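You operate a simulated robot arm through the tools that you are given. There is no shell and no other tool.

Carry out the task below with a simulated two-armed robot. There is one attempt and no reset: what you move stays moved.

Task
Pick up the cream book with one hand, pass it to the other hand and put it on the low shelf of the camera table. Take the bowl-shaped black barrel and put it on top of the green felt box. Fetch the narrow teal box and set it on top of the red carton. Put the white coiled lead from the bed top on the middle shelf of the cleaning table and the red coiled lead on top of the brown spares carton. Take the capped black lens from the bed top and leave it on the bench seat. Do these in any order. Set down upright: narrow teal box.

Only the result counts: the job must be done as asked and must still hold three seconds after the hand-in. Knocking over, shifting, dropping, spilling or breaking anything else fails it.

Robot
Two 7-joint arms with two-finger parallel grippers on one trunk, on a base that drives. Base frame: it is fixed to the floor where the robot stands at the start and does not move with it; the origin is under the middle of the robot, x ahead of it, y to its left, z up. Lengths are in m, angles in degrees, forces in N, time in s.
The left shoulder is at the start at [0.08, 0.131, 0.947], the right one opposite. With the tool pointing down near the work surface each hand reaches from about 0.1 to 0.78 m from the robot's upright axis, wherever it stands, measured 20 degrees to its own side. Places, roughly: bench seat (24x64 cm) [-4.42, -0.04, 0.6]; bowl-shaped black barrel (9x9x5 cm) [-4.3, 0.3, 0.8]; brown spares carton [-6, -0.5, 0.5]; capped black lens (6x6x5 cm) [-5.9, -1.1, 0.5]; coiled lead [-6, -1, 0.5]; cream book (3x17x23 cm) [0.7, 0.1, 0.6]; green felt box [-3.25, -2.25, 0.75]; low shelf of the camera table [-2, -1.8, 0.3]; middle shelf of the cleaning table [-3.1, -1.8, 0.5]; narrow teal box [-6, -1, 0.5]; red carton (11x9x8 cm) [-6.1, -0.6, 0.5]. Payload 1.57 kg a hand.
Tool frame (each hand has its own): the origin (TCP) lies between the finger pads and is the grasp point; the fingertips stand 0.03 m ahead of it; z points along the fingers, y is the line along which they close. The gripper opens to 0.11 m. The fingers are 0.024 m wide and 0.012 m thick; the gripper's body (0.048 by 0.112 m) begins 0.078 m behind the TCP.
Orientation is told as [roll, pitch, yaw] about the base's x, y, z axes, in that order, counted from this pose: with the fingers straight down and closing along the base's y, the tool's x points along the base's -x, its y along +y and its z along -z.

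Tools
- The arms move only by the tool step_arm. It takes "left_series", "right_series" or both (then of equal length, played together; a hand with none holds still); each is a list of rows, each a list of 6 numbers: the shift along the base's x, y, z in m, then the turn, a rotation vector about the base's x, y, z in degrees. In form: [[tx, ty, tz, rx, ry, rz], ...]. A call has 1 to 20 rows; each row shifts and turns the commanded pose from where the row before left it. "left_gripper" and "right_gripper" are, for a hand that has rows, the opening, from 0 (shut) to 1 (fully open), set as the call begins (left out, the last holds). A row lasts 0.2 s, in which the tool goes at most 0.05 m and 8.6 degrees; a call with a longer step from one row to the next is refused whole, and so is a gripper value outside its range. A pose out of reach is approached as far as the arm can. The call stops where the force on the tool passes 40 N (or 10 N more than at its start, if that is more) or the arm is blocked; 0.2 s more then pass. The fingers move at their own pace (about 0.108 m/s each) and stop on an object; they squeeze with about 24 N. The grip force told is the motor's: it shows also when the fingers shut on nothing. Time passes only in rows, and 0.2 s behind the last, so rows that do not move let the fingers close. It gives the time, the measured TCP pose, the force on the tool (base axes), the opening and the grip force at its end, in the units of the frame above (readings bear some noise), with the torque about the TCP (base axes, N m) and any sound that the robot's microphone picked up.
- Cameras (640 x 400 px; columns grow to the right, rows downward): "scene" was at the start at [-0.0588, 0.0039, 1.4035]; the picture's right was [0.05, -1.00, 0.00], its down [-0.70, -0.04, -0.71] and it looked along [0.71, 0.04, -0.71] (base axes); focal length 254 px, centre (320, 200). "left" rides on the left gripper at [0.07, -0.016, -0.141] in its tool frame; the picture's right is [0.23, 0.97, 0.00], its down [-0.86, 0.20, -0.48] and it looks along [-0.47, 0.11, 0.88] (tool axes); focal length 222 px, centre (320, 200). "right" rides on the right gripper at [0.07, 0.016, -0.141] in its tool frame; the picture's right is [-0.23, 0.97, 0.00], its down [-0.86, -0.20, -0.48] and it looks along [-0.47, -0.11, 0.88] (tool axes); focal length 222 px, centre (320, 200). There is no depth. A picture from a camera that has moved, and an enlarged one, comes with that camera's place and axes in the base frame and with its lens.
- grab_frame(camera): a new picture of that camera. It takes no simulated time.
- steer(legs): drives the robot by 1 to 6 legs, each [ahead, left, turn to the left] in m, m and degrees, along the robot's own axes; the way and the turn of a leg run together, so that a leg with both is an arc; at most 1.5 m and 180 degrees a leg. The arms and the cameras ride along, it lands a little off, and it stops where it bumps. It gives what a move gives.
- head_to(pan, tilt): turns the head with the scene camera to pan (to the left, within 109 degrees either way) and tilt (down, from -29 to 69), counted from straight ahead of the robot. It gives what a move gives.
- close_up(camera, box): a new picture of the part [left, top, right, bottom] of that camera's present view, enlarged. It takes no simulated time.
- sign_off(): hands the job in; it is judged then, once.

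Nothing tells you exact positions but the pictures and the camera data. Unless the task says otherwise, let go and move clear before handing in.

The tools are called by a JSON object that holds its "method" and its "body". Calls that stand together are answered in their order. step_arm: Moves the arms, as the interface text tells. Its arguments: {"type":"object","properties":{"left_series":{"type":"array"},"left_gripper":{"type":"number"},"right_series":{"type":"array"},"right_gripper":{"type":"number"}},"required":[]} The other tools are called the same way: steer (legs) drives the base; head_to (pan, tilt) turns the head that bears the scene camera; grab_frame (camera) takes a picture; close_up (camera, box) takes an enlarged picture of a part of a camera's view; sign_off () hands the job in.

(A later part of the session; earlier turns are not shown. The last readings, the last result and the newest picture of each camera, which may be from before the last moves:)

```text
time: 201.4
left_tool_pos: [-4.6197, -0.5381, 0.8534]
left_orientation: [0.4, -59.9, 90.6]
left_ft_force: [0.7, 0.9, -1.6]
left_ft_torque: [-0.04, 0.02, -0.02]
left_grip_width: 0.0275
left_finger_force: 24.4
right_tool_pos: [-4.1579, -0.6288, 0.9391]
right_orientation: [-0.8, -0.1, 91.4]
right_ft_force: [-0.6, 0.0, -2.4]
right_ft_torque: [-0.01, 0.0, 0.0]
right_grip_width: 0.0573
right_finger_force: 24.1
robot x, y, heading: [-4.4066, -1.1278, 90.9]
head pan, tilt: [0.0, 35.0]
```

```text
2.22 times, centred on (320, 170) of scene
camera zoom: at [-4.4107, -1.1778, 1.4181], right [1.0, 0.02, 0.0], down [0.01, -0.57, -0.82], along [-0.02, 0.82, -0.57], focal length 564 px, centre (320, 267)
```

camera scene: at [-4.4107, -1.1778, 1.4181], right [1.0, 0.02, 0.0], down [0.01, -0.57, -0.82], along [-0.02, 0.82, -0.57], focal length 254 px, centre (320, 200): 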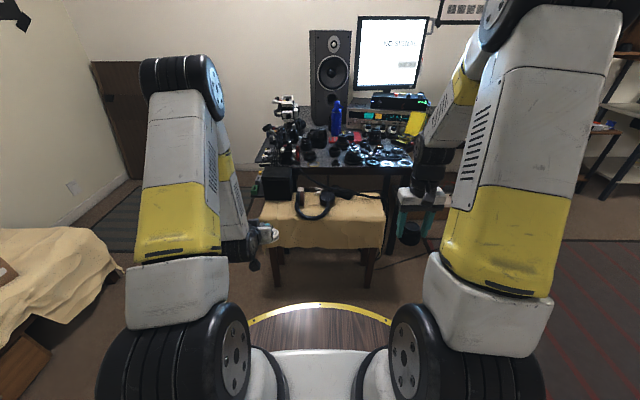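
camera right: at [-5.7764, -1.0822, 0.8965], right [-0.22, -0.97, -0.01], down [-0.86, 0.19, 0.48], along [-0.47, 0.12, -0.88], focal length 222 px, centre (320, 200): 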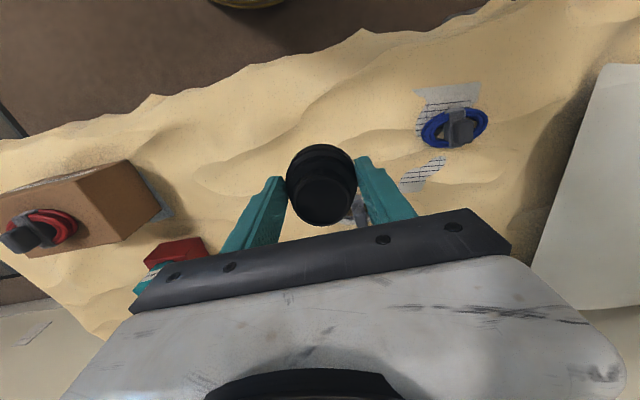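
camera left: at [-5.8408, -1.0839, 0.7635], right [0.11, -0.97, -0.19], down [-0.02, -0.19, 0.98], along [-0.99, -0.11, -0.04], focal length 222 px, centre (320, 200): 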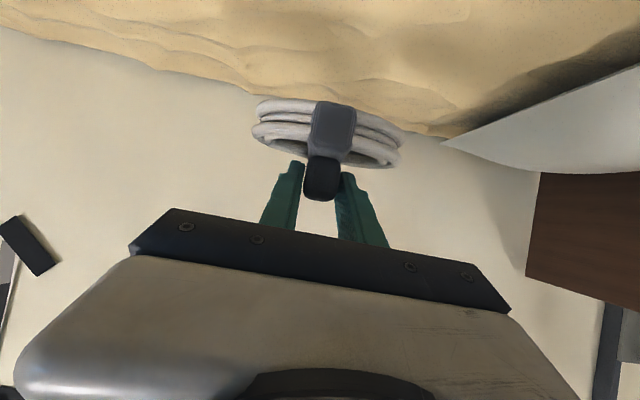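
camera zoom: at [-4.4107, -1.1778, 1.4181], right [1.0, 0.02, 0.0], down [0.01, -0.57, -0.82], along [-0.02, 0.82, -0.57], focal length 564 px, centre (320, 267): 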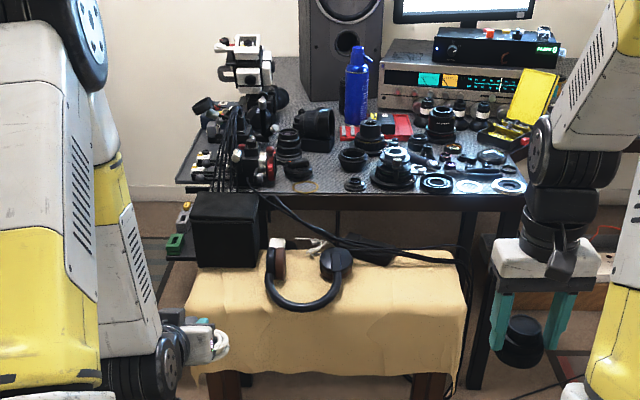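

The bench (long side facing me) has headphones and a black box; its right front area is free. Raise the left hand clear and drive closer.

{"method": "step_arm", "body": {"left_series": [[0, -0.005, 0.03, 0, 0, 0], [0, -0.005, 0.03, 0, 0, 0], [0, -0.005, 0.03, 0, 0, 0], [0, -0.005, 0.03, 0, 0, 0], [0, -0.005, 0.03, 0, 0, 0]]}}

{"method": "steer", "body": {"legs": [[0.35, 0, -0.9]]}}

{"method": "head_to", "body": {"pan": -5, "tilt": 45}}

{"method": "grab_frame", "body": {"camera": "scene"}}

{"method": "close_up", "body": {"camera": "scene", "box": [220, 60, 440, 260]}}

{"method": "grab_frame", "body": {"camera": "right"}}

```text
time: 202.6
left_tool_pos: [-4.6218, -0.5553, 1.0017]
left_orientation: [0.6, -59.7, 90.6]
left_ft_force: [0.3, 0.9, -1.5]
left_ft_torque: [-0.03, 0.01, 0.04]
left_grip_width: 0.0273
left_finger_force: 23.9
left hand out of reach, approached as far as the arm can: row 4, 5
right_tool_pos: [-4.1576, -0.6306, 0.9383]
right_orientation: [-0.7, -0.1, 91.3]
right_ft_force: [0.4, 0.4, -2.3]
right_ft_torque: [-0.05, 0.02, -0.02]
right_grip_width: 0.0574
right_finger_force: 23.8
robot x, y, heading: [-4.4104, -1.1266, 91.1]
head pan, tilt: [0.0, 35.0]
```

```text
time: 204.8
left_tool_pos: [-4.6155, -0.2052, 1.0019]
left_orientation: [0.5, -59.9, 89.7]
left_ft_force: [-0.6, -0.1, -0.7]
left_ft_torque: [-0.06, 0.04, 0.01]
left_grip_width: 0.0271
left_finger_force: 24.5
right_tool_pos: [-4.154, -0.2876, 0.9393]
right_orientation: [-0.8, -0.1, 90.4]
right_ft_force: [0.2, 0.3, -2.0]
right_ft_torque: [-0.02, 0.01, 0.0]
right_grip_width: 0.0576
right_finger_force: 24.3
robot x, y, heading: [-4.4185, -0.7786, 90.2]
head pan, tilt: [0.0, 35.0]
```

```text
time: 205.6
left_tool_pos: [-4.6168, -0.2066, 1.0029]
left_orientation: [0.6, -59.8, 89.8]
left_ft_force: [-0.1, -0.5, -2.1]
left_ft_torque: [0.0, 0.0, 0.01]
left_grip_width: 0.0274
left_finger_force: 24.0
right_tool_pos: [-4.1542, -0.2872, 0.9386]
right_orientation: [-0.8, -0.1, 90.4]
right_ft_force: [0.1, 0.5, -2.4]
right_ft_torque: [-0.08, 0.02, 0.0]
right_grip_width: 0.0574
right_finger_force: 23.6
robot x, y, heading: [-4.413, -0.7787, 90.0]
head pan, tilt: [-5.0, 45.0]
```

```text
taken
camera scene: at [-4.4081, -0.8391, 1.4033], right [1.0, -0.08, 0.0], down [-0.06, -0.7, -0.71], along [0.06, 0.7, -0.71], focal length 254 px, centre (320, 200)
```

scene: 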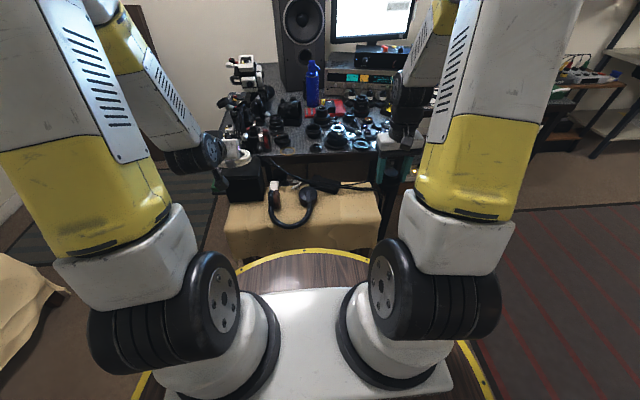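

```text
2.00 times, centred on (330, 160) of scene
camera zoom: at [-4.4081, -0.8391, 1.4033], right [1.0, -0.08, 0.0], down [-0.06, -0.7, -0.71], along [0.06, 0.7, -0.71], focal length 507 px, centre (300, 280)
```

zoom: 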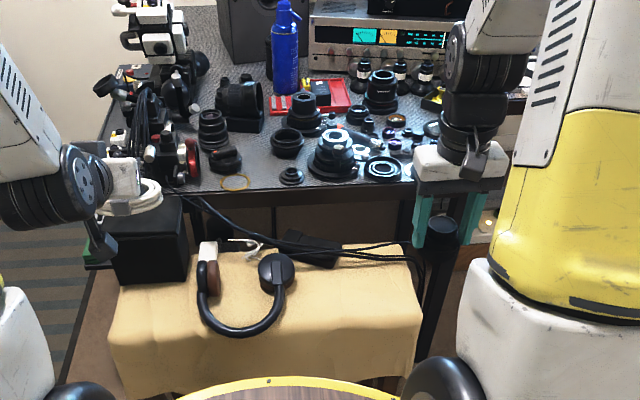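

```text
taken
camera right: at [-4.1708, -0.3581, 1.0794], right [-0.98, 0.22, -0.01], down [0.19, 0.86, 0.48], along [0.12, 0.47, -0.88], focal length 222 px, centre (320, 200)
```

right: 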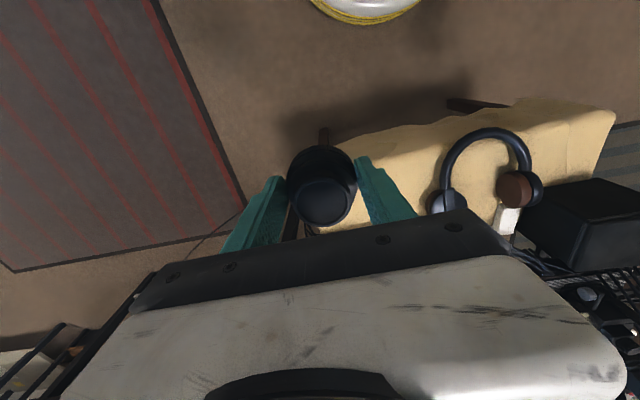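

The free patch on the bench is around (-4.20,-0.115). Carry the lens over it.

{"method": "step_arm", "body": {"right_series": [[-0.01, 0.034, 0, 0, 0, 0], [-0.01, 0.034, 0, 0, 0, 0], [-0.01, 0.034, 0, 0, 0, 0], [-0.01, 0.034, 0, 0, 0, 0], [-0.006, 0.034, 0, 0, 0, 0], [0, 0, -0.04, 0, 0, 0], [0, 0, -0.04, 0, 0, 0], [0, 0, -0.04, 0, 0, 0], [0, 0, -0.04, 0, 0, 0], [0, 0, -0.04, 0, 0, 0], [0, 0, 0, 0, 0, 0]]}}

{"method": "grab_frame", "body": {"camera": "right"}}

{"method": "close_up", "body": {"camera": "scene", "box": [260, 140, 440, 260]}}

```text
time: 208.0
left_tool_pos: [-4.6166, -0.2073, 1.0023]
left_orientation: [0.5, -59.9, 89.7]
left_ft_force: [0.0, -1.2, -1.2]
left_ft_torque: [-0.02, 0.02, 0.0]
left_grip_width: 0.0275
left_finger_force: 23.6
right_tool_pos: [-4.2, -0.1184, 0.7394]
right_orientation: [-0.7, 0.0, 90.4]
right_ft_force: [0.0, 0.2, -2.1]
right_ft_torque: [0.03, 0.0, 0.02]
right_grip_width: 0.0576
right_finger_force: 23.9
robot x, y, heading: [-4.4122, -0.7802, 90.2]
head pan, tilt: [-5.0, 45.0]
```

```text
taken
camera right: at [-4.2175, -0.1883, 0.8792], right [-0.98, 0.22, -0.01], down [0.19, 0.86, 0.48], along [0.12, 0.47, -0.88], focal length 222 px, centre (320, 200)
```

right: 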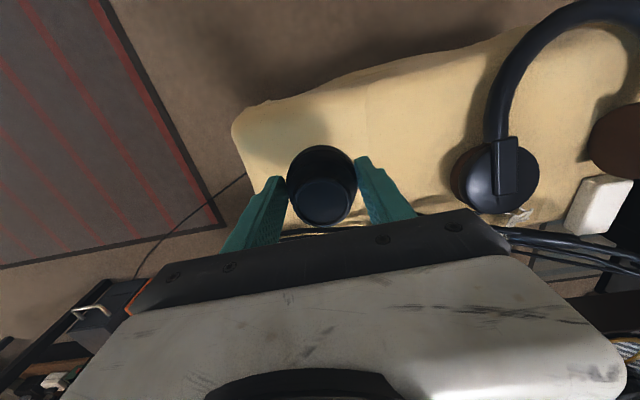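

```text
3.33 times, centred on (350, 200) of scene
camera zoom: at [-4.4081, -0.8391, 1.4033], right [1.0, -0.08, 0.0], down [-0.06, -0.7, -0.71], along [0.06, 0.7, -0.71], focal length 846 px, centre (220, 200)
```

zoom: 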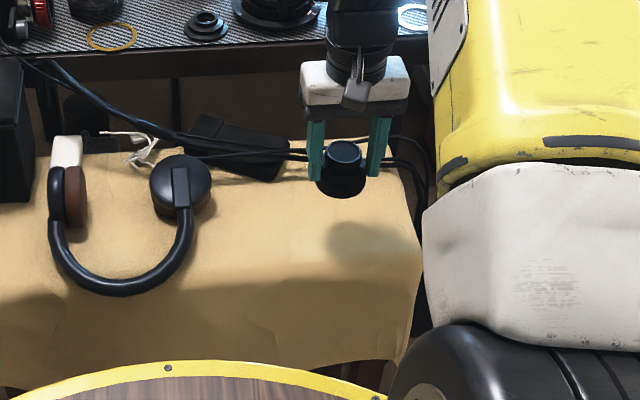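

{"method": "step_arm", "body": {"right_series": [[0, 0.004, -0.03, 0, 0, 0], [0, 0.004, -0.03, 0, 0, 0], [0, 0, -0.015, 0, 0, 0], [0, 0, 0, 0, 0, 0]]}}

{"method": "step_arm", "body": {"right_series": [[0, 0, -0.006, 0, 0, 0], [0, 0, 0, 0, 0, 0]]}}

{"method": "step_arm", "body": {"right_series": [[0, 0, -0.005, 0, 0, 0], [0, 0, 0, 0, 0, 0]]}}

{"method": "step_arm", "body": {"right_series": [[0, 0, -0.005, 0, 0, 0], [0, 0, 0, 0, 0, 0]]}}

{"method": "grab_frame", "body": {"camera": "right"}}

```text
time: 209.0
left_tool_pos: [-4.6167, -0.2064, 1.0012]
left_orientation: [0.4, -59.9, 89.7]
left_ft_force: [0.2, -1.1, -1.8]
left_ft_torque: [0.0, -0.01, 0.02]
left_grip_width: 0.0274
left_finger_force: 24.3
right_tool_pos: [-4.1981, -0.1088, 0.6632]
right_orientation: [-0.7, -0.1, 90.3]
right_ft_force: [0.1, -0.1, -1.9]
right_ft_torque: [-0.03, -0.01, 0.01]
right_grip_width: 0.0576
right_finger_force: 23.8
robot x, y, heading: [-4.4173, -0.7823, 90.2]
head pan, tilt: [-5.0, 45.0]
```

```text
time: 209.6
left_tool_pos: [-4.6166, -0.2066, 1.0013]
left_orientation: [0.5, -59.8, 89.7]
left_ft_force: [-0.7, -0.4, -0.9]
left_ft_torque: [-0.01, 0.0, -0.04]
left_grip_width: 0.0272
left_finger_force: 24.1
right_tool_pos: [-4.1995, -0.109, 0.6582]
right_orientation: [-0.8, -0.1, 90.2]
right_ft_force: [0.2, 0.0, -2.6]
right_ft_torque: [-0.01, 0.0, 0.01]
right_grip_width: 0.0576
right_finger_force: 24.5
robot x, y, heading: [-4.4142, -0.7796, 90.0]
head pan, tilt: [-5.0, 45.0]
```

```text
time: 210.2
left_tool_pos: [-4.616, -0.2064, 1.002]
left_orientation: [0.5, -59.8, 89.8]
left_ft_force: [0.2, -0.2, -1.3]
left_ft_torque: [0.0, -0.03, -0.02]
left_grip_width: 0.0273
left_finger_force: 24.1
right_tool_pos: [-4.1993, -0.1096, 0.6543]
right_orientation: [-0.8, -0.1, 90.3]
right_ft_force: [-0.8, -0.4, -0.7]
right_ft_torque: [-0.04, 0.0, 0.01]
right_grip_width: 0.0572
right_finger_force: 23.7
robot x, y, heading: [-4.419, -0.7788, 90.0]
head pan, tilt: [-5.0, 45.0]
```

```text
time: 210.8
left_tool_pos: [-4.617, -0.2069, 1.0019]
left_orientation: [0.5, -59.8, 89.6]
left_ft_force: [-0.4, 0.2, -2.0]
left_ft_torque: [-0.02, -0.01, 0.01]
left_grip_width: 0.0277
left_finger_force: 23.8
right_tool_pos: [-4.1989, -0.1109, 0.6478]
right_orientation: [-0.8, -0.1, 90.5]
right_ft_force: [0.4, -0.8, -2.1]
right_ft_torque: [-0.02, 0.05, -0.01]
right_grip_width: 0.0576
right_finger_force: 24.1
robot x, y, heading: [-4.4174, -0.7808, 90.2]
head pan, tilt: [-5.0, 45.0]
```

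```text
taken
camera right: at [-4.2166, -0.18, 0.7884], right [-0.98, 0.22, -0.01], down [0.19, 0.86, 0.48], along [0.12, 0.47, -0.88], focal length 222 px, centre (320, 200)
```

right: 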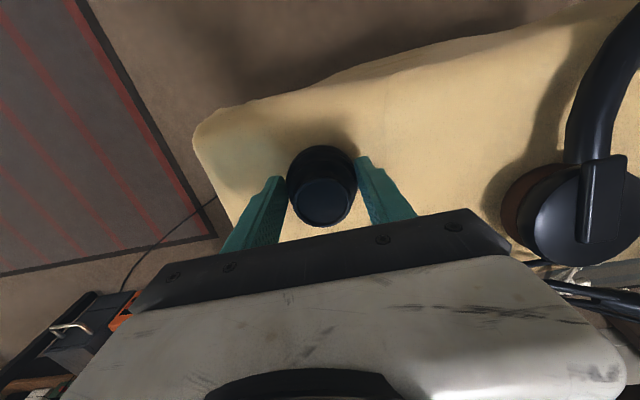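

{"method": "step_arm", "body": {"right_series": [[0, 0, -0.006, 0, 0, 0], [0, 0, 0, 0, 0, 0]]}}

{"method": "step_arm", "body": {"right_series": [[0, 0, -0.006, 0, 0, 0], [0, 0, 0, 0, 0, 0]]}}

{"method": "step_arm", "body": {"right_series": [[0, 0, -0.006, 0, 0, 0], [0, 0, 0, 0, 0, 0]]}}

{"method": "step_arm", "body": {"right_series": [[0, 0, -0.006, 0, 0, 0], [0, 0, 0, 0, 0, 0]]}}

```text
time: 211.4
left_tool_pos: [-4.6171, -0.2071, 1.0018]
left_orientation: [0.5, -59.8, 89.8]
left_ft_force: [-0.9, 0.3, -1.8]
left_ft_torque: [0.0, 0.0, -0.02]
left_grip_width: 0.0275
left_finger_force: 24.0
right_tool_pos: [-4.199, -0.1088, 0.6436]
right_orientation: [-0.8, -0.3, 90.4]
right_ft_force: [0.5, 0.9, 22.0]
right_ft_torque: [0.13, 0.04, -0.09]
right_grip_width: 0.0579
right_finger_force: 23.8
robot x, y, heading: [-4.4175, -0.7796, 90.7]
head pan, tilt: [-5.0, 45.0]
```

```text
time: 212.0
left_tool_pos: [-4.6166, -0.2077, 1.0022]
left_orientation: [0.6, -59.8, 89.8]
left_ft_force: [0.0, -0.6, -2.0]
left_ft_torque: [0.01, 0.01, 0.01]
left_grip_width: 0.0275
left_finger_force: 24.1
right_tool_pos: [-4.1989, -0.1092, 0.6373]
right_orientation: [-0.8, -0.3, 90.4]
right_ft_force: [2.3, 4.7, 19.8]
right_ft_torque: [0.27, 0.07, -0.03]
right_grip_width: 0.0575
right_finger_force: 24.6
robot x, y, heading: [-4.4148, -0.7786, 90.0]
head pan, tilt: [-5.0, 45.0]
```

```text
time: 212.6
left_tool_pos: [-4.6164, -0.2062, 1.0028]
left_orientation: [0.5, -59.8, 89.8]
left_ft_force: [-0.3, 0.4, -2.4]
left_ft_torque: [0.02, 0.01, -0.02]
left_grip_width: 0.0277
left_finger_force: 24.1
right_tool_pos: [-4.1987, -0.1096, 0.6304]
right_orientation: [-0.8, -0.1, 90.4]
right_ft_force: [-1.0, -3.2, 27.9]
right_ft_torque: [-0.24, 0.91, 0.12]
right_grip_width: 0.0578
right_finger_force: 23.8
robot x, y, heading: [-4.4125, -0.7778, 90.3]
head pan, tilt: [-5.0, 45.0]
```

```text
time: 212.9
left_tool_pos: [-4.6174, -0.2059, 1.0014]
left_orientation: [0.6, -59.8, 89.8]
left_ft_force: [-0.1, -0.2, -1.3]
left_ft_torque: [-0.03, -0.02, -0.02]
left_grip_width: 0.0276
left_finger_force: 24.0
right_tool_pos: [-4.1988, -0.1106, 0.6303]
right_orientation: [-0.7, 0.0, 90.5]
right_ft_force: [-0.1, -8.1, 13.9]
right_ft_torque: [-0.02, 0.54, 0.19]
right_grip_width: 0.0576
right_finger_force: 24.0
robot x, y, heading: [-4.415, -0.7818, 90.3]
head pan, tilt: [-5.0, 45.0]
stopped in row 1 (right hand): the force on the tool passed its limit at 50 N (the readings are from after the stop); the commanded pose is now the measured one
```

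Seated on the bench. Raise a touch, release and lift.

{"method": "step_arm", "body": {"right_series": [[0, 0, 0.003, 0, 0, 0], [0, 0, 0, 0, 0, 0]]}}

{"method": "step_arm", "body": {"right_series": [[0, 0, 0, 0, 0, 0], [0, 0, 0, 0, 0, 0]], "right_gripper": 0.85}}

{"method": "step_arm", "body": {"right_series": [[0, 0, 0.02, 0, 0, 0], [0, 0, 0.03, 0, 0, 0], [0, 0, 0.04, 0, 0, 0], [0, 0, 0.04, 0, 0, 0], [0, -0.01, 0.04, 0, 0, 0], [0, -0.01, 0.04, 0, 0, 0], [0, -0.01, 0.04, 0, 0, 0], [0, -0.01, 0.04, 0, 0, 0], [0, 0, 0, 0, 0, 0]]}}

{"method": "grab_frame", "body": {"camera": "right"}}

{"method": "close_up", "body": {"camera": "scene", "box": [260, 80, 420, 210]}}

```text
time: 213.5
left_tool_pos: [-4.6164, -0.2065, 1.0025]
left_orientation: [0.4, -59.8, 89.7]
left_ft_force: [-0.6, -0.5, -2.3]
left_ft_torque: [-0.01, 0.03, 0.0]
left_grip_width: 0.0273
left_finger_force: 23.8
right_tool_pos: [-4.198, -0.111, 0.6327]
right_orientation: [-0.8, -0.1, 90.5]
right_ft_force: [0.0, -1.0, -1.3]
right_ft_torque: [-0.01, 0.02, 0.02]
right_grip_width: 0.0578
right_finger_force: 23.8
robot x, y, heading: [-4.4145, -0.7788, 90.1]
head pan, tilt: [-5.0, 45.0]
```

```text
time: 214.1
left_tool_pos: [-4.6162, -0.2068, 1.0026]
left_orientation: [0.5, -59.8, 89.8]
left_ft_force: [0.6, -0.4, -1.4]
left_ft_torque: [-0.03, 0.04, 0.0]
left_grip_width: 0.0278
left_finger_force: 24.2
right_tool_pos: [-4.1995, -0.1108, 0.6324]
right_orientation: [-0.8, 0.0, 90.4]
right_ft_force: [0.5, 0.4, 0.2]
right_ft_torque: [0.0, -0.02, -0.02]
right_grip_width: 0.0935
right_finger_force: 0.0
robot x, y, heading: [-4.4117, -0.7806, 90.2]
head pan, tilt: [-5.0, 45.0]
```

```text
time: 216.1
left_tool_pos: [-4.6176, -0.2065, 1.0019]
left_orientation: [0.6, -59.8, 89.8]
left_ft_force: [0.3, 0.2, -1.4]
left_ft_torque: [0.0, -0.01, 0.02]
left_grip_width: 0.0276
left_finger_force: 24.1
right_tool_pos: [-4.1998, -0.1502, 0.922]
right_orientation: [-0.8, -0.1, 90.4]
right_ft_force: [1.3, 0.3, -1.2]
right_ft_torque: [0.0, -0.01, -0.01]
right_grip_width: 0.0936
right_finger_force: 0.0
robot x, y, heading: [-4.4166, -0.7795, 90.0]
head pan, tilt: [-5.0, 45.0]
```

```text
taken
camera right: at [-4.2163, -0.2205, 1.063], right [-0.98, 0.22, -0.01], down [0.19, 0.86, 0.48], along [0.12, 0.47, -0.88], focal length 222 px, centre (320, 200)
```

right: 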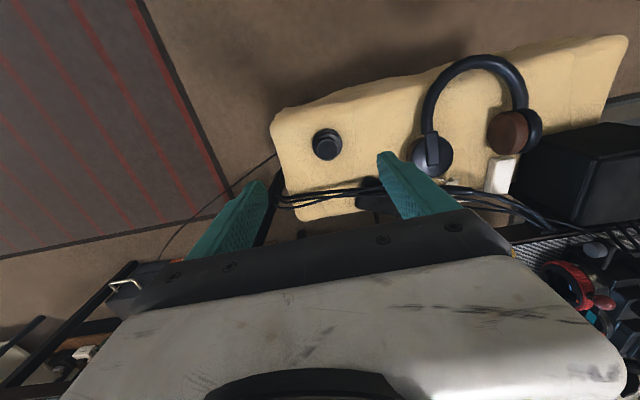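

```text
3.08 times, centred on (340, 145) of scene
camera zoom: at [-4.4082, -0.8391, 1.4033], right [1.0, -0.08, 0.0], down [-0.06, -0.7, -0.71], along [0.06, 0.7, -0.71], focal length 781 px, centre (258, 369)
```

zoom: 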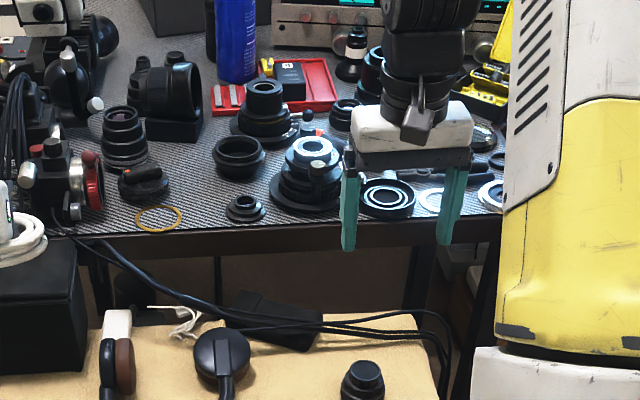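

The lens is on the bench. Now I'll look carefully at the black table for the bowl-shaped barrel.

{"method": "close_up", "body": {"camera": "scene", "box": [300, 95, 400, 155]}}

{"method": "close_up", "body": {"camera": "scene", "box": [220, 85, 320, 155]}}

{"method": "grab_frame", "body": {"camera": "left"}}

```text
6.40 times, centred on (350, 125) of scene
camera zoom: at [-4.4082, -0.8391, 1.4033], right [1.0, -0.08, 0.0], down [-0.06, -0.7, -0.71], along [0.06, 0.7, -0.71], focal length 1624 px, centre (128, 680)
```

zoom: 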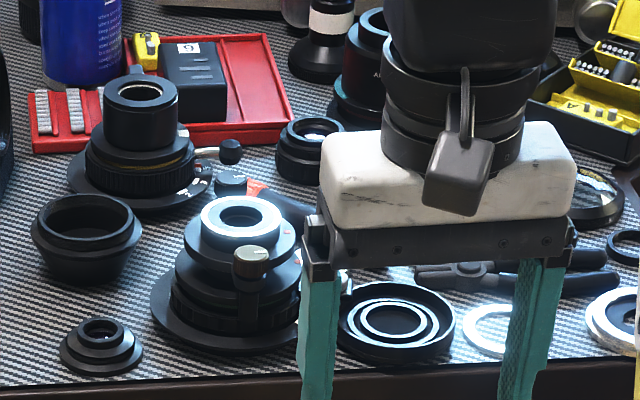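

```text
5.71 times, centred on (270, 120) of scene
camera zoom: at [-4.4082, -0.8391, 1.4033], right [1.0, -0.08, 0.0], down [-0.06, -0.7, -0.71], along [0.06, 0.7, -0.71], focal length 1450 px, centre (606, 657)
```

zoom: 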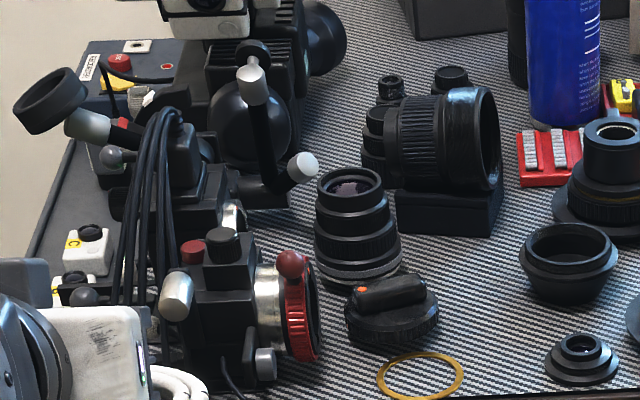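

```text
taken
camera left: at [-4.6, -0.3647, 1.0129], right [-0.97, -0.12, -0.19], down [-0.2, 0.02, 0.98], along [-0.11, 0.99, -0.04], focal length 222 px, centre (320, 200)
```

left: 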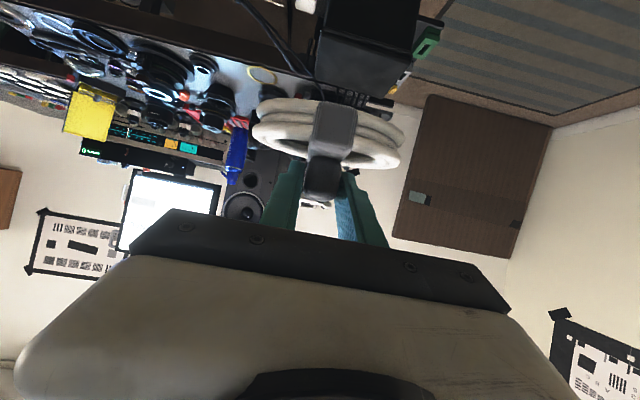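

The bowl-shaped barrel is the flared open one at about (-4.35,0.24); a stepped lens assembly stands to its right-front. Pull the left hand back, drive a bit closer and look with the right hand tilted.

{"method": "step_arm", "body": {"left_series": [[0, -0.03, 0, 0, 0, 0], [0, -0.03, 0, 0, 0, 0], [0, -0.03, 0, 0, 0, 0], [0, -0.03, 0, 0, 0, 0]], "right_series": [[-0.01, -0.02, 0.02, -5, 0, 0], [-0.01, -0.02, 0.02, -5, 0, 0], [-0.01, -0.02, 0.02, -5, 0, 0], [-0.01, -0.02, 0.02, -5, 0, 0]]}}

{"method": "grab_frame", "body": {"camera": "right"}}

```text
time: 217.1
left_tool_pos: [-4.6171, -0.2047, 1.0021]
left_orientation: [0.5, -59.7, 89.7]
left_ft_force: [0.7, -0.2, -1.0]
left_ft_torque: [-0.05, 0.02, 0.01]
left_grip_width: 0.0276
left_finger_force: 24.4
left hand out of reach, approached as far as the arm can: row 1, 2, 3, 4
right_tool_pos: [-4.2388, -0.2315, 1.0037]
right_orientation: [-0.6, 20.0, 90.3]
right_ft_force: [-0.3, 0.4, -0.3]
right_ft_torque: [0.0, 0.04, 0.01]
right_grip_width: 0.0938
right_finger_force: 0.1
robot x, y, heading: [-4.415, -0.7809, 90.4]
head pan, tilt: [-5.0, 45.0]
```

```text
taken
camera right: at [-4.2571, -0.2487, 1.1595], right [-0.98, 0.2, -0.09], down [0.19, 0.97, 0.16], along [0.12, 0.14, -0.98], focal length 222 px, centre (320, 200)
```

right: 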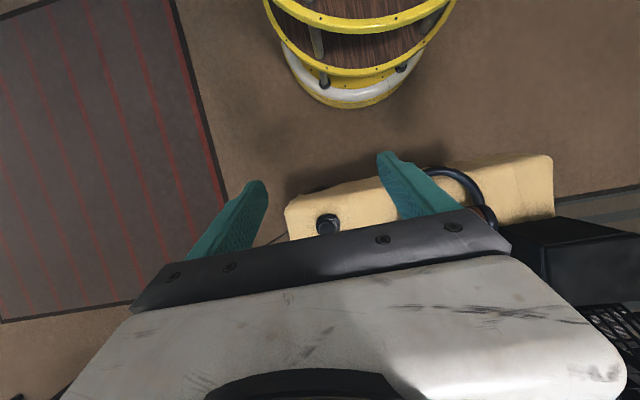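

I tilted the wrong way; correct that. Also shift the left hand further left so it stays clear of the table gear, then drive 17 cm closer.

{"method": "step_arm", "body": {"left_series": [[-0.03, 0, 0, 0, 0, 0], [-0.03, 0, 0, 0, 0, 0], [-0.03, 0, 0, 0, 0, 0], [-0.03, 0, 0, 0, 0, 0], [-0.03, 0, 0, 0, 0, 0], [-0.03, 0, 0, 0, 0, 0], [0, 0, 0, 0, 0, 0], [0, 0, 0, 0, 0, 0]], "right_series": [[0, 0, 0, 8, 0, 0], [0, 0, 0, 8, 0, 0], [0, 0, 0, 8, 0, 0], [0, 0, 0, 8, 0, 0], [0, 0, 0, 8, 0, 0], [0, 0, 0, 8, 0, 0], [0, 0, 0, 8, 0, 0], [0, 0, 0, 4, 0, 0]]}}

{"method": "steer", "body": {"legs": [[0.17, 0, 0]]}}

{"method": "grab_frame", "body": {"camera": "right"}}

{"method": "grab_frame", "body": {"camera": "scene"}}

```text
time: 218.9
left_tool_pos: [-4.7975, -0.207, 1.002]
left_orientation: [0.6, -59.9, 89.8]
left_ft_force: [-0.7, 1.1, -1.5]
left_ft_torque: [-0.05, 0.0, 0.0]
left_grip_width: 0.0272
left_finger_force: 24.0
right_tool_pos: [-4.2396, -0.2322, 1.0027]
right_orientation: [-1.1, -40.1, 90.4]
right_ft_force: [0.0, -0.6, 0.2]
right_ft_torque: [0.04, 0.03, 0.05]
right_grip_width: 0.0934
right_finger_force: 0.1
robot x, y, heading: [-4.4178, -0.7808, 90.2]
head pan, tilt: [-5.0, 45.0]
```

```text
time: 220.3
left_tool_pos: [-4.7956, -0.0337, 1.0038]
left_orientation: [0.6, -59.9, 89.7]
left_ft_force: [0.0, 0.3, -1.9]
left_ft_torque: [0.0, -0.03, -0.02]
left_grip_width: 0.0273
left_finger_force: 23.6
right_tool_pos: [-4.2391, -0.0568, 1.003]
right_orientation: [-1.1, -40.0, 90.5]
right_ft_force: [0.0, 0.0, -0.1]
right_ft_torque: [-0.01, 0.02, 0.0]
right_grip_width: 0.0932
right_finger_force: 0.1
robot x, y, heading: [-4.4172, -0.6077, 90.1]
head pan, tilt: [-5.0, 45.0]
```

```text
taken
camera right: at [-4.2565, -0.2028, 1.0655], right [-0.97, 0.18, 0.13], down [0.19, 0.35, 0.92], along [0.12, 0.92, -0.37], focal length 222 px, centre (320, 200)
```

right: 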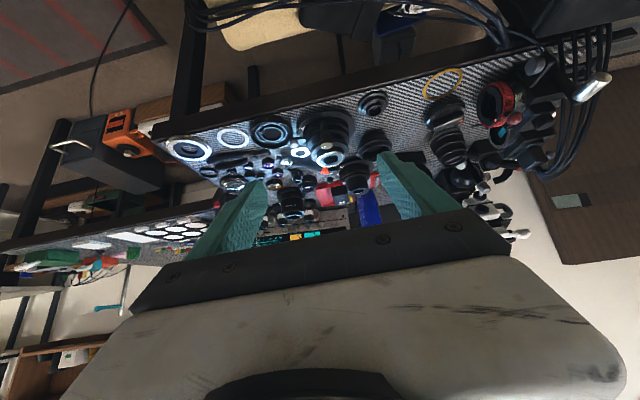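

```text
taken
camera scene: at [-4.4087, -0.667, 1.4033], right [1.0, -0.09, 0.0], down [-0.06, -0.7, -0.71], along [0.06, 0.7, -0.71], focal length 254 px, centre (320, 200)
```

scene: 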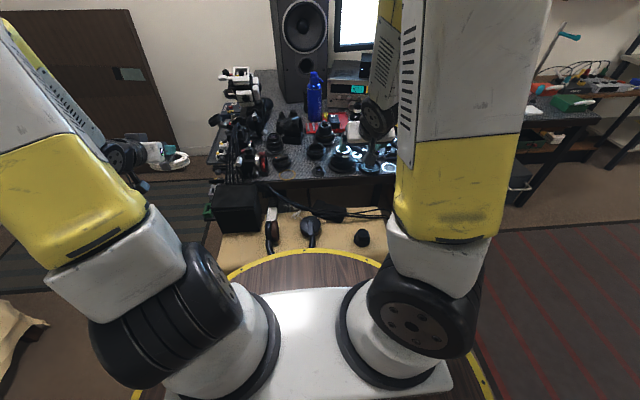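

{"method": "step_arm", "body": {"right_series": [[-0.02, 0.025, 0, 0, 0, 0], [-0.02, 0.025, 0, 0, 0, 0], [-0.02, 0.025, 0, 0, 0, 0], [-0.02, 0.025, 0, 0, 0, 0], [-0.02, 0.025, 0, 0, 0, 0], [-0.01, 0.015, 0, 0, 0, 0], [0, 0, 0, 0, 0, 0]], "right_gripper": 1.0}}

{"method": "grab_frame", "body": {"camera": "right"}}

{"method": "close_up", "body": {"camera": "right", "box": [220, 60, 440, 220]}}

{"method": "close_up", "body": {"camera": "scene", "box": [260, 120, 400, 200]}}

```text
time: 221.9
left_tool_pos: [-4.7958, -0.0331, 1.0022]
left_orientation: [0.5, -59.8, 89.7]
left_ft_force: [0.2, 0.3, -1.0]
left_ft_torque: [0.01, 0.01, -0.01]
left_grip_width: 0.0272
left_finger_force: 24.1
right_tool_pos: [-4.3488, 0.0827, 1.0041]
right_orientation: [-1.1, -40.0, 90.3]
right_ft_force: [0.5, -0.4, -0.6]
right_ft_torque: [0.03, -0.01, 0.0]
right_grip_width: 0.1102
right_finger_force: 0.1
robot x, y, heading: [-4.4151, -0.6052, 90.1]
head pan, tilt: [-5.0, 45.0]
```

```text
taken
camera right: at [-4.3665, -0.0619, 1.0658], right [-0.98, 0.18, 0.13], down [0.19, 0.35, 0.92], along [0.12, 0.92, -0.37], focal length 222 px, centre (320, 200)
```

right: 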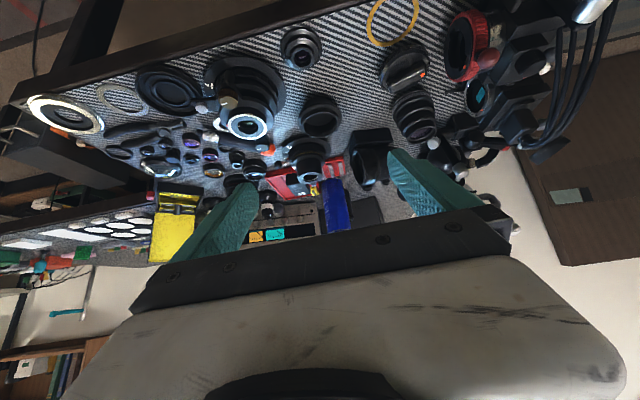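

```text
2.50 times, centred on (330, 140) of right
camera zoom: at [-4.3665, -0.0619, 1.0658], right [-0.98, 0.18, 0.13], down [0.19, 0.35, 0.92], along [0.12, 0.92, -0.37], focal length 555 px, centre (295, 350)
```

zoom: 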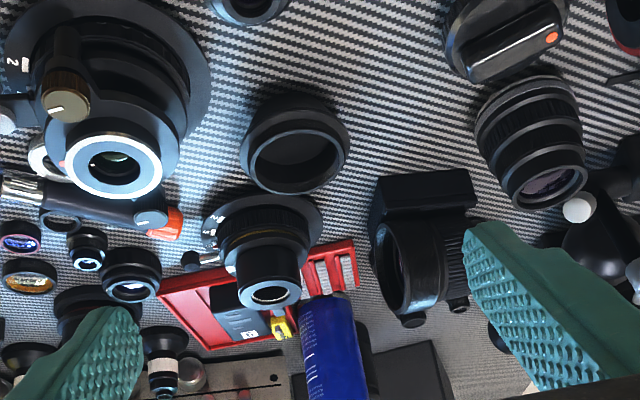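

```text
4.57 times, centred on (330, 160) of scene
camera zoom: at [-4.4087, -0.6669, 1.4033], right [1.0, -0.09, 0.0], down [-0.06, -0.7, -0.71], along [0.06, 0.7, -0.71], focal length 1160 px, centre (274, 383)
```

zoom: 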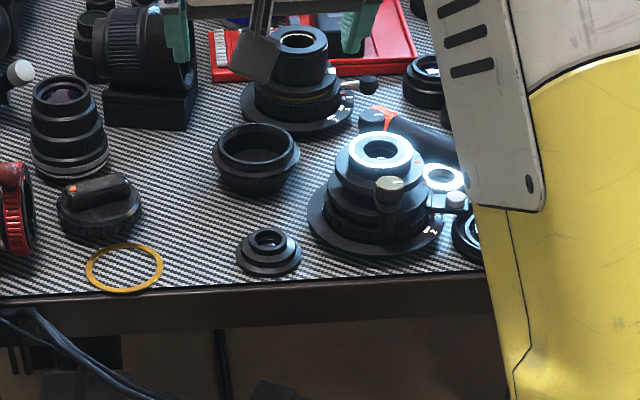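

The bowl's rim centre triangulates to ≈(-4.347,0.248,0.79), rim ~8.3 cm. I'll yaw the hand 12° so the right finger fits the gap, tilt to 35°, move above, then descend vertically.

{"method": "step_arm", "body": {"right_series": [[0, 0.025, -0.01, -5, 0, 0], [0, 0.03, -0.015, 0, 0, 6], [0, 0.03, -0.015, 0, 0, 6], [0.001, 0.04, -0.015, 0, 0, 0], [0.001, 0.04, -0.015, 0, 0, 0], [0, 0, 0, 0, 0, 0]], "right_gripper": 1.0}}

{"method": "grab_frame", "body": {"camera": "right"}}

{"method": "close_up", "body": {"camera": "scene", "box": [260, 100, 400, 200]}}

```text
time: 223.3
left_tool_pos: [-4.7961, -0.0332, 1.0018]
left_orientation: [0.7, -59.8, 89.7]
left_ft_force: [0.1, -0.4, -1.3]
left_ft_torque: [-0.01, 0.01, 0.0]
left_grip_width: 0.0272
left_finger_force: 24.0
right_tool_pos: [-4.3481, 0.2466, 0.9312]
right_orientation: [-1.0, -34.9, 102.4]
right_ft_force: [0.2, 0.3, 0.3]
right_ft_torque: [0.0, 0.0, 0.01]
right_grip_width: 0.1099
right_finger_force: 0.1
robot x, y, heading: [-4.4147, -0.6087, 90.1]
head pan, tilt: [-5.0, 45.0]
```

```text
taken
camera right: at [-4.3363, 0.1079, 1.0067], right [-0.99, -0.02, 0.12], down [0.1, 0.46, 0.89], along [-0.07, 0.89, -0.45], focal length 222 px, centre (320, 200)
```

right: 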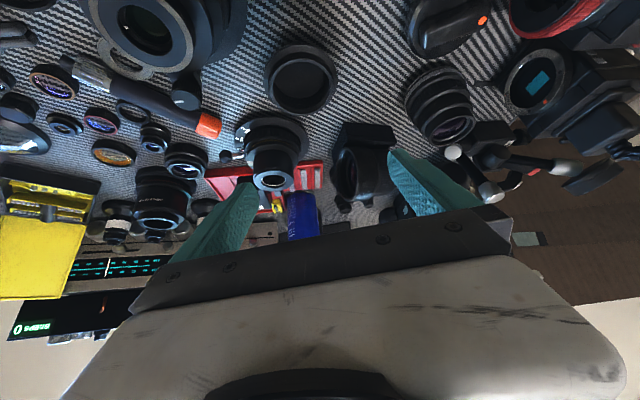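

```text
4.00 times, centred on (330, 150) of scene
camera zoom: at [-4.4087, -0.6669, 1.4033], right [1.0, -0.09, 0.0], down [-0.06, -0.7, -0.71], along [0.06, 0.7, -0.71], focal length 1015 px, centre (280, 400)
```

zoom: 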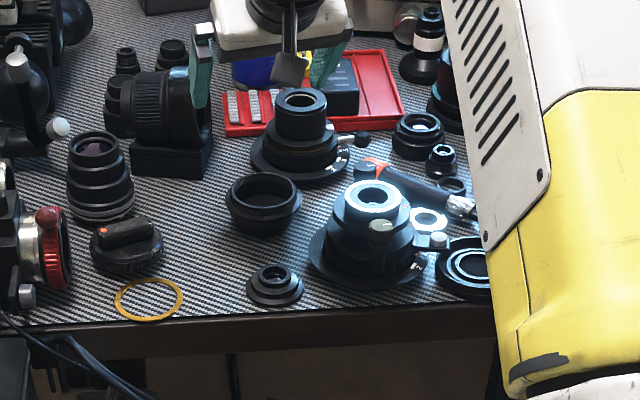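

{"method": "step_arm", "body": {"right_series": [[0.002, 0.004, -0.03, 0, 0, 0], [0, 0, -0.03, 0, 0, 0], [0, 0, -0.025, 0, 0, 0], [0, 0, 0, 0, 0, 0]]}}

{"method": "grab_frame", "body": {"camera": "right"}}

{"method": "close_up", "body": {"camera": "scene", "box": [290, 110, 390, 190]}}

```text
time: 224.3
left_tool_pos: [-4.7965, -0.0327, 1.0035]
left_orientation: [0.5, -59.8, 89.7]
left_ft_force: [-0.1, 0.3, -1.7]
left_ft_torque: [0.01, -0.05, 0.0]
left_grip_width: 0.0275
left_finger_force: 24.1
right_tool_pos: [-4.3459, 0.252, 0.8466]
right_orientation: [-1.1, -35.1, 102.3]
right_ft_force: [-0.8, 0.3, -0.6]
right_ft_torque: [-0.03, 0.02, 0.0]
right_grip_width: 0.1097
right_finger_force: 0.0
robot x, y, heading: [-4.4151, -0.6089, 90.0]
head pan, tilt: [-5.0, 45.0]
```

```text
taken
camera right: at [-4.3339, 0.1132, 0.9218], right [-0.99, -0.02, 0.12], down [0.1, 0.45, 0.89], along [-0.07, 0.89, -0.45], focal length 222 px, centre (320, 200)
```

right: 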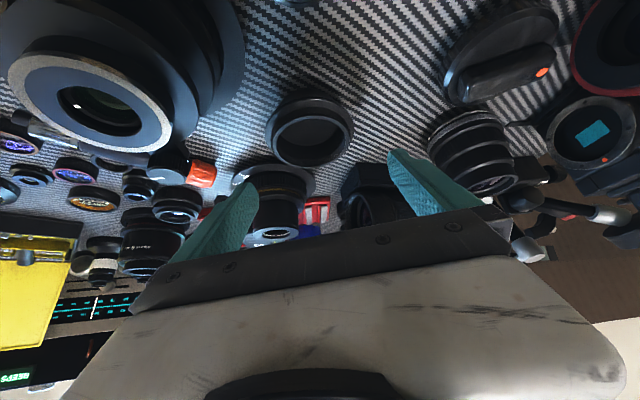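

```text
5.00 times, centred on (340, 150) of scene
camera zoom: at [-4.4087, -0.6668, 1.4033], right [1.0, -0.09, 0.0], down [-0.06, -0.7, -0.71], along [0.06, 0.7, -0.71], focal length 1269 px, centre (220, 450)
```

zoom: 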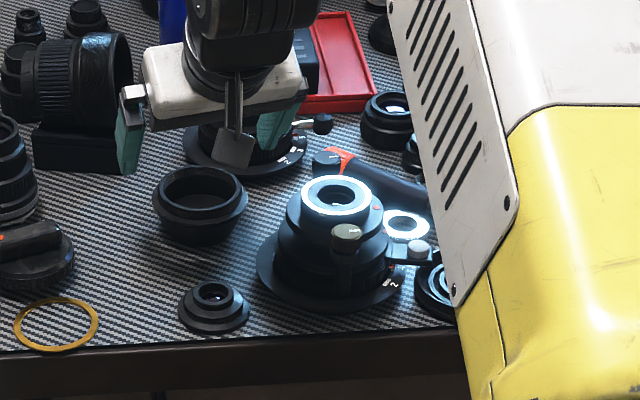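

{"method": "step_arm", "body": {"right_series": [[0, -0.002, -0.015, 0, 0, 0], [0, 0, -0.015, 0, 0, 0], [0, 0, -0.012, 0, 0, 0], [0, 0, -0.01, 0, 0, 0], [0, 0, 0, 0, 0, 0]]}}

{"method": "grab_frame", "body": {"camera": "right"}}

{"method": "close_up", "body": {"camera": "scene", "box": [290, 110, 390, 190]}}

```text
time: 225.5
left_tool_pos: [-4.7973, -0.0336, 1.0027]
left_orientation: [0.6, -59.8, 89.7]
left_ft_force: [-0.1, -0.3, -2.3]
left_ft_torque: [-0.01, -0.03, -0.01]
left_grip_width: 0.0272
left_finger_force: 23.5
right_tool_pos: [-4.3434, 0.2505, 0.7938]
right_orientation: [-1.0, -35.0, 102.4]
right_ft_force: [0.1, 0.2, -1.1]
right_ft_torque: [0.0, 0.03, 0.0]
right_grip_width: 0.1101
right_finger_force: 0.1
robot x, y, heading: [-4.4157, -0.6055, 89.9]
head pan, tilt: [-5.0, 45.0]
```

```text
taken
camera right: at [-4.3321, 0.1105, 0.8698], right [-0.99, -0.02, 0.12], down [0.1, 0.45, 0.89], along [-0.07, 0.89, -0.45], focal length 222 px, centre (320, 200)
```

right: 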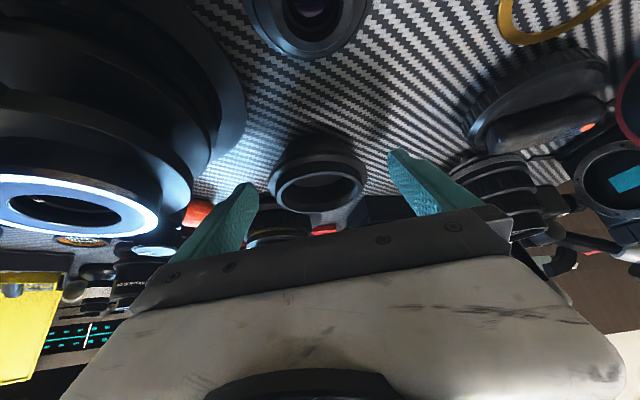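

```text
5.00 times, centred on (340, 150) of scene
camera zoom: at [-4.4087, -0.6668, 1.4033], right [1.0, -0.09, 0.0], down [-0.06, -0.7, -0.71], along [0.06, 0.7, -0.71], focal length 1269 px, centre (220, 450)
```

zoom: 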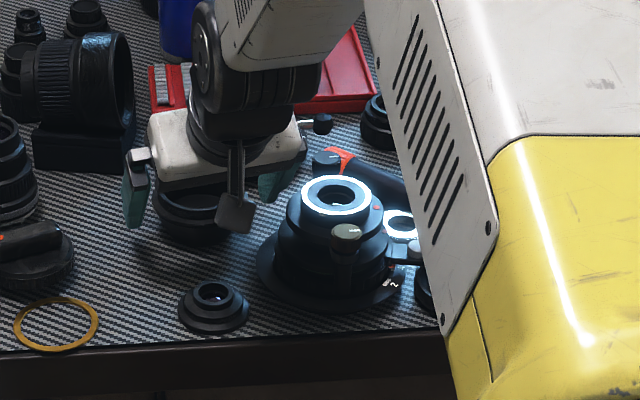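

Cross-checking apparent size, the rim sits slightly further and lower (y≈0.263, z≈0.78). Shift 12 mm forward, 1 cm down, then close.

{"method": "step_arm", "body": {"right_series": [[-0.001, 0.006, -0.005, 0, 0, 0], [-0.001, 0.006, -0.005, 0, 0, 0], [0, 0, 0, 0, 0, 0]]}}

{"method": "grab_frame", "body": {"camera": "right"}}

{"method": "step_arm", "body": {"right_series": [[0, 0, 0, 0, 0, 0], [0, 0, 0, 0, 0, 0], [0, 0, 0, 0, 0, 0]], "right_gripper": 0}}

{"method": "grab_frame", "body": {"camera": "right"}}

```text
time: 226.3
left_tool_pos: [-4.7967, -0.0342, 1.0025]
left_orientation: [0.5, -59.8, 89.7]
left_ft_force: [0.5, 0.1, -1.7]
left_ft_torque: [-0.03, 0.02, -0.02]
left_grip_width: 0.0274
left_finger_force: 23.9
right_tool_pos: [-4.3464, 0.2609, 0.7856]
right_orientation: [-1.0, -35.0, 102.4]
right_ft_force: [-0.6, -0.2, 0.1]
right_ft_torque: [-0.01, 0.02, 0.02]
right_grip_width: 0.1099
right_finger_force: 0.0
robot x, y, heading: [-4.4166, -0.6083, 90.0]
head pan, tilt: [-5.0, 45.0]
```

```text
taken
camera right: at [-4.3353, 0.122, 0.8601], right [-0.99, -0.02, 0.12], down [0.1, 0.45, 0.89], along [-0.07, 0.89, -0.45], focal length 222 px, centre (320, 200)
```

right: 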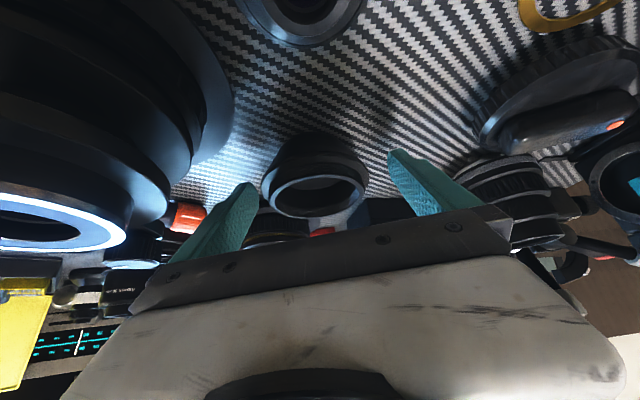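

```text
time: 227.1
left_tool_pos: [-4.7962, -0.0342, 1.0021]
left_orientation: [0.5, -59.7, 89.7]
left_ft_force: [1.0, 0.0, -1.0]
left_ft_torque: [0.01, 0.01, -0.04]
left_grip_width: 0.0272
left_finger_force: 24.1
right_tool_pos: [-4.3475, 0.2612, 0.7861]
right_orientation: [-1.0, -35.1, 102.3]
right_ft_force: [0.9, 0.0, 0.8]
right_ft_torque: [0.03, -0.05, 0.01]
right_grip_width: 0.0823
right_finger_force: 24.0
robot x, y, heading: [-4.4158, -0.6078, 90.4]
head pan, tilt: [-5.0, 45.0]
```

```text
taken
camera right: at [-4.3352, 0.1221, 0.8602], right [-0.99, -0.02, 0.12], down [0.1, 0.45, 0.89], along [-0.07, 0.89, -0.45], focal length 222 px, centre (320, 200)
```

right: 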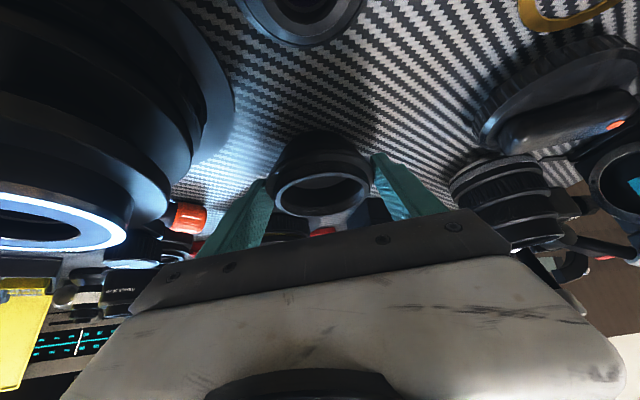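

Gripped at 8.2 cm. Lift straight up.

{"method": "step_arm", "body": {"right_series": [[0, 0, 0.01, 0, 0, 0], [0, 0, 0.015, 0, 0, 0], [0, 0, 0.02, 0, 0, 0], [0, 0, 0.03, 0, 0, 0], [0, 0, 0.03, 0, 0, 0], [0, -0.01, 0.03, 0, 0, 0], [0, -0.02, 0.02, 0, 0, 0], [0, 0, 0, 0, 0, 0]]}}

{"method": "grab_frame", "body": {"camera": "right"}}

{"method": "close_up", "body": {"camera": "scene", "box": [260, 90, 400, 200]}}

```text
time: 228.9
left_tool_pos: [-4.7969, -0.0323, 1.0021]
left_orientation: [0.5, -59.8, 89.8]
left_ft_force: [-0.2, -0.5, -1.3]
left_ft_torque: [0.0, -0.02, -0.05]
left_grip_width: 0.0276
left_finger_force: 24.2
right_tool_pos: [-4.3486, 0.2318, 0.94]
right_orientation: [-1.0, -35.0, 102.4]
right_ft_force: [-0.1, -0.6, 0.4]
right_ft_torque: [-0.02, 0.01, 0.02]
right_grip_width: 0.0826
right_finger_force: 24.1
robot x, y, heading: [-4.4165, -0.6084, 90.4]
head pan, tilt: [-5.0, 45.0]
```

```text
taken
camera right: at [-4.336, 0.092, 1.0155], right [-0.99, -0.02, 0.12], down [0.1, 0.45, 0.89], along [-0.07, 0.89, -0.45], focal length 222 px, centre (320, 200)
```

right: 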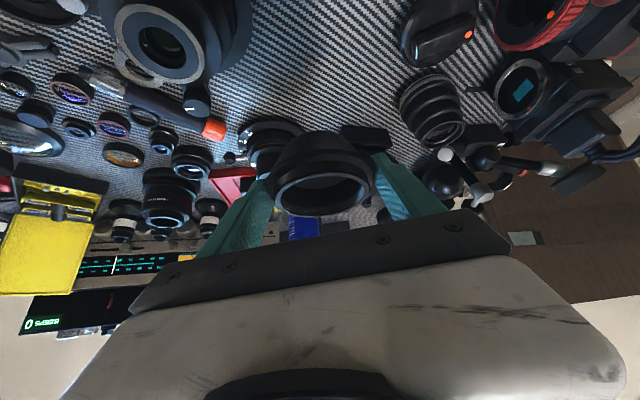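

```text
3.64 times, centred on (330, 145) of scene
camera zoom: at [-4.4087, -0.6667, 1.4033], right [1.0, -0.09, 0.0], down [-0.06, -0.7, -0.71], along [0.06, 0.7, -0.71], focal length 923 px, centre (284, 400)
```

zoom: 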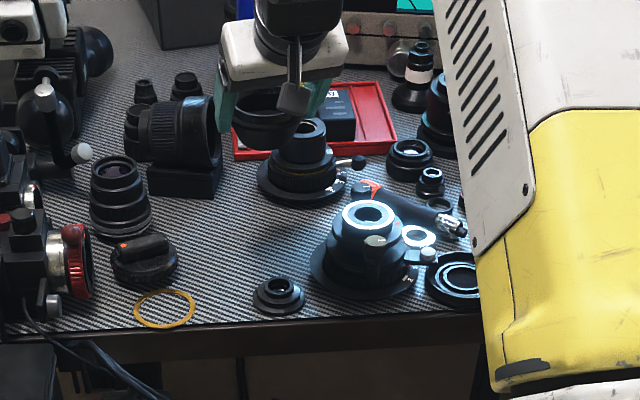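

The barrel is held and its neighbours are undisturbed. Retract, back away, and turn toward the cleaning table to look.

{"method": "step_arm", "body": {"right_series": [[0.005, -0.035, 0.005, 0, 0, 0], [0.005, -0.035, 0.005, 0, 0, 0], [0.005, -0.035, 0.005, 0, 0, 0], [0.005, -0.035, 0.005, 0, 0, 0], [0.01, -0.035, 0, 0, 0, 0], [0.01, -0.035, 0, 0, 0, 0], [0.01, -0.035, 0, 0, 0, 0], [0.01, -0.03, 0, 0, 0, 0], [0, 0, 0, 0, 0, 0]]}}

{"method": "steer", "body": {"legs": [[-0.5, 0, 0], [0, 0, -130]]}}

{"method": "head_to", "body": {"pan": 0, "tilt": 25}}

{"method": "grab_frame", "body": {"camera": "scene"}}

```text
time: 230.9
left_tool_pos: [-4.7966, -0.0328, 1.0035]
left_orientation: [0.5, -59.8, 89.7]
left_ft_force: [-0.2, 0.4, -0.7]
left_ft_torque: [0.0, -0.03, -0.02]
left_grip_width: 0.0274
left_finger_force: 24.2
right_tool_pos: [-4.2884, -0.0443, 0.9605]
right_orientation: [-0.9, -35.0, 102.4]
right_ft_force: [0.1, 0.3, -1.5]
right_ft_torque: [-0.01, 0.02, -0.03]
right_grip_width: 0.0821
right_finger_force: 24.3
robot x, y, heading: [-4.4145, -0.6099, 90.0]
head pan, tilt: [-5.0, 45.0]
```

```text
time: 239.3
left_tool_pos: [-3.7328, -1.2021, 1.0042]
left_orientation: [0.5, -59.9, -41.0]
left_ft_force: [0.4, 0.0, -2.2]
left_ft_torque: [0.04, 0.01, 0.01]
left_grip_width: 0.0272
left_finger_force: 23.9
right_tool_pos: [-4.0715, -1.5803, 0.9597]
right_orientation: [-1.0, -35.0, -28.4]
right_ft_force: [0.1, -0.6, -1.1]
right_ft_torque: [0.03, 0.0, 0.0]
right_grip_width: 0.0828
right_finger_force: 24.2
robot x, y, heading: [-4.413, -1.1137, -40.2]
head pan, tilt: [-5.0, 45.0]
```

```text
time: 240.1
left_tool_pos: [-3.7307, -1.2031, 1.0022]
left_orientation: [0.5, -59.8, -41.0]
left_ft_force: [0.0, -0.5, -1.9]
left_ft_torque: [0.03, 0.0, -0.05]
left_grip_width: 0.0276
left_finger_force: 23.4
right_tool_pos: [-4.0708, -1.5794, 0.9595]
right_orientation: [-1.0, -35.1, -28.2]
right_ft_force: [0.0, -0.3, -1.8]
right_ft_torque: [0.03, 0.01, -0.03]
right_grip_width: 0.0822
right_finger_force: 23.6
robot x, y, heading: [-4.416, -1.1178, -40.5]
head pan, tilt: [0.0, 25.0]
```

```text
taken
camera scene: at [-4.4523, -1.0858, 1.4338], right [-0.65, -0.76, 0.0], down [-0.32, 0.28, -0.91], along [0.69, -0.59, -0.42], focal length 254 px, centre (320, 200)
```

scene: 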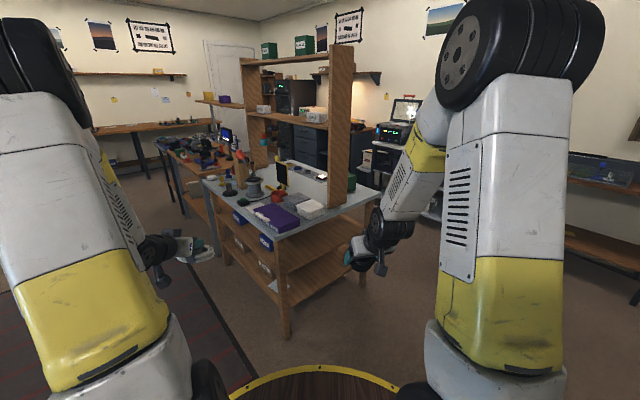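

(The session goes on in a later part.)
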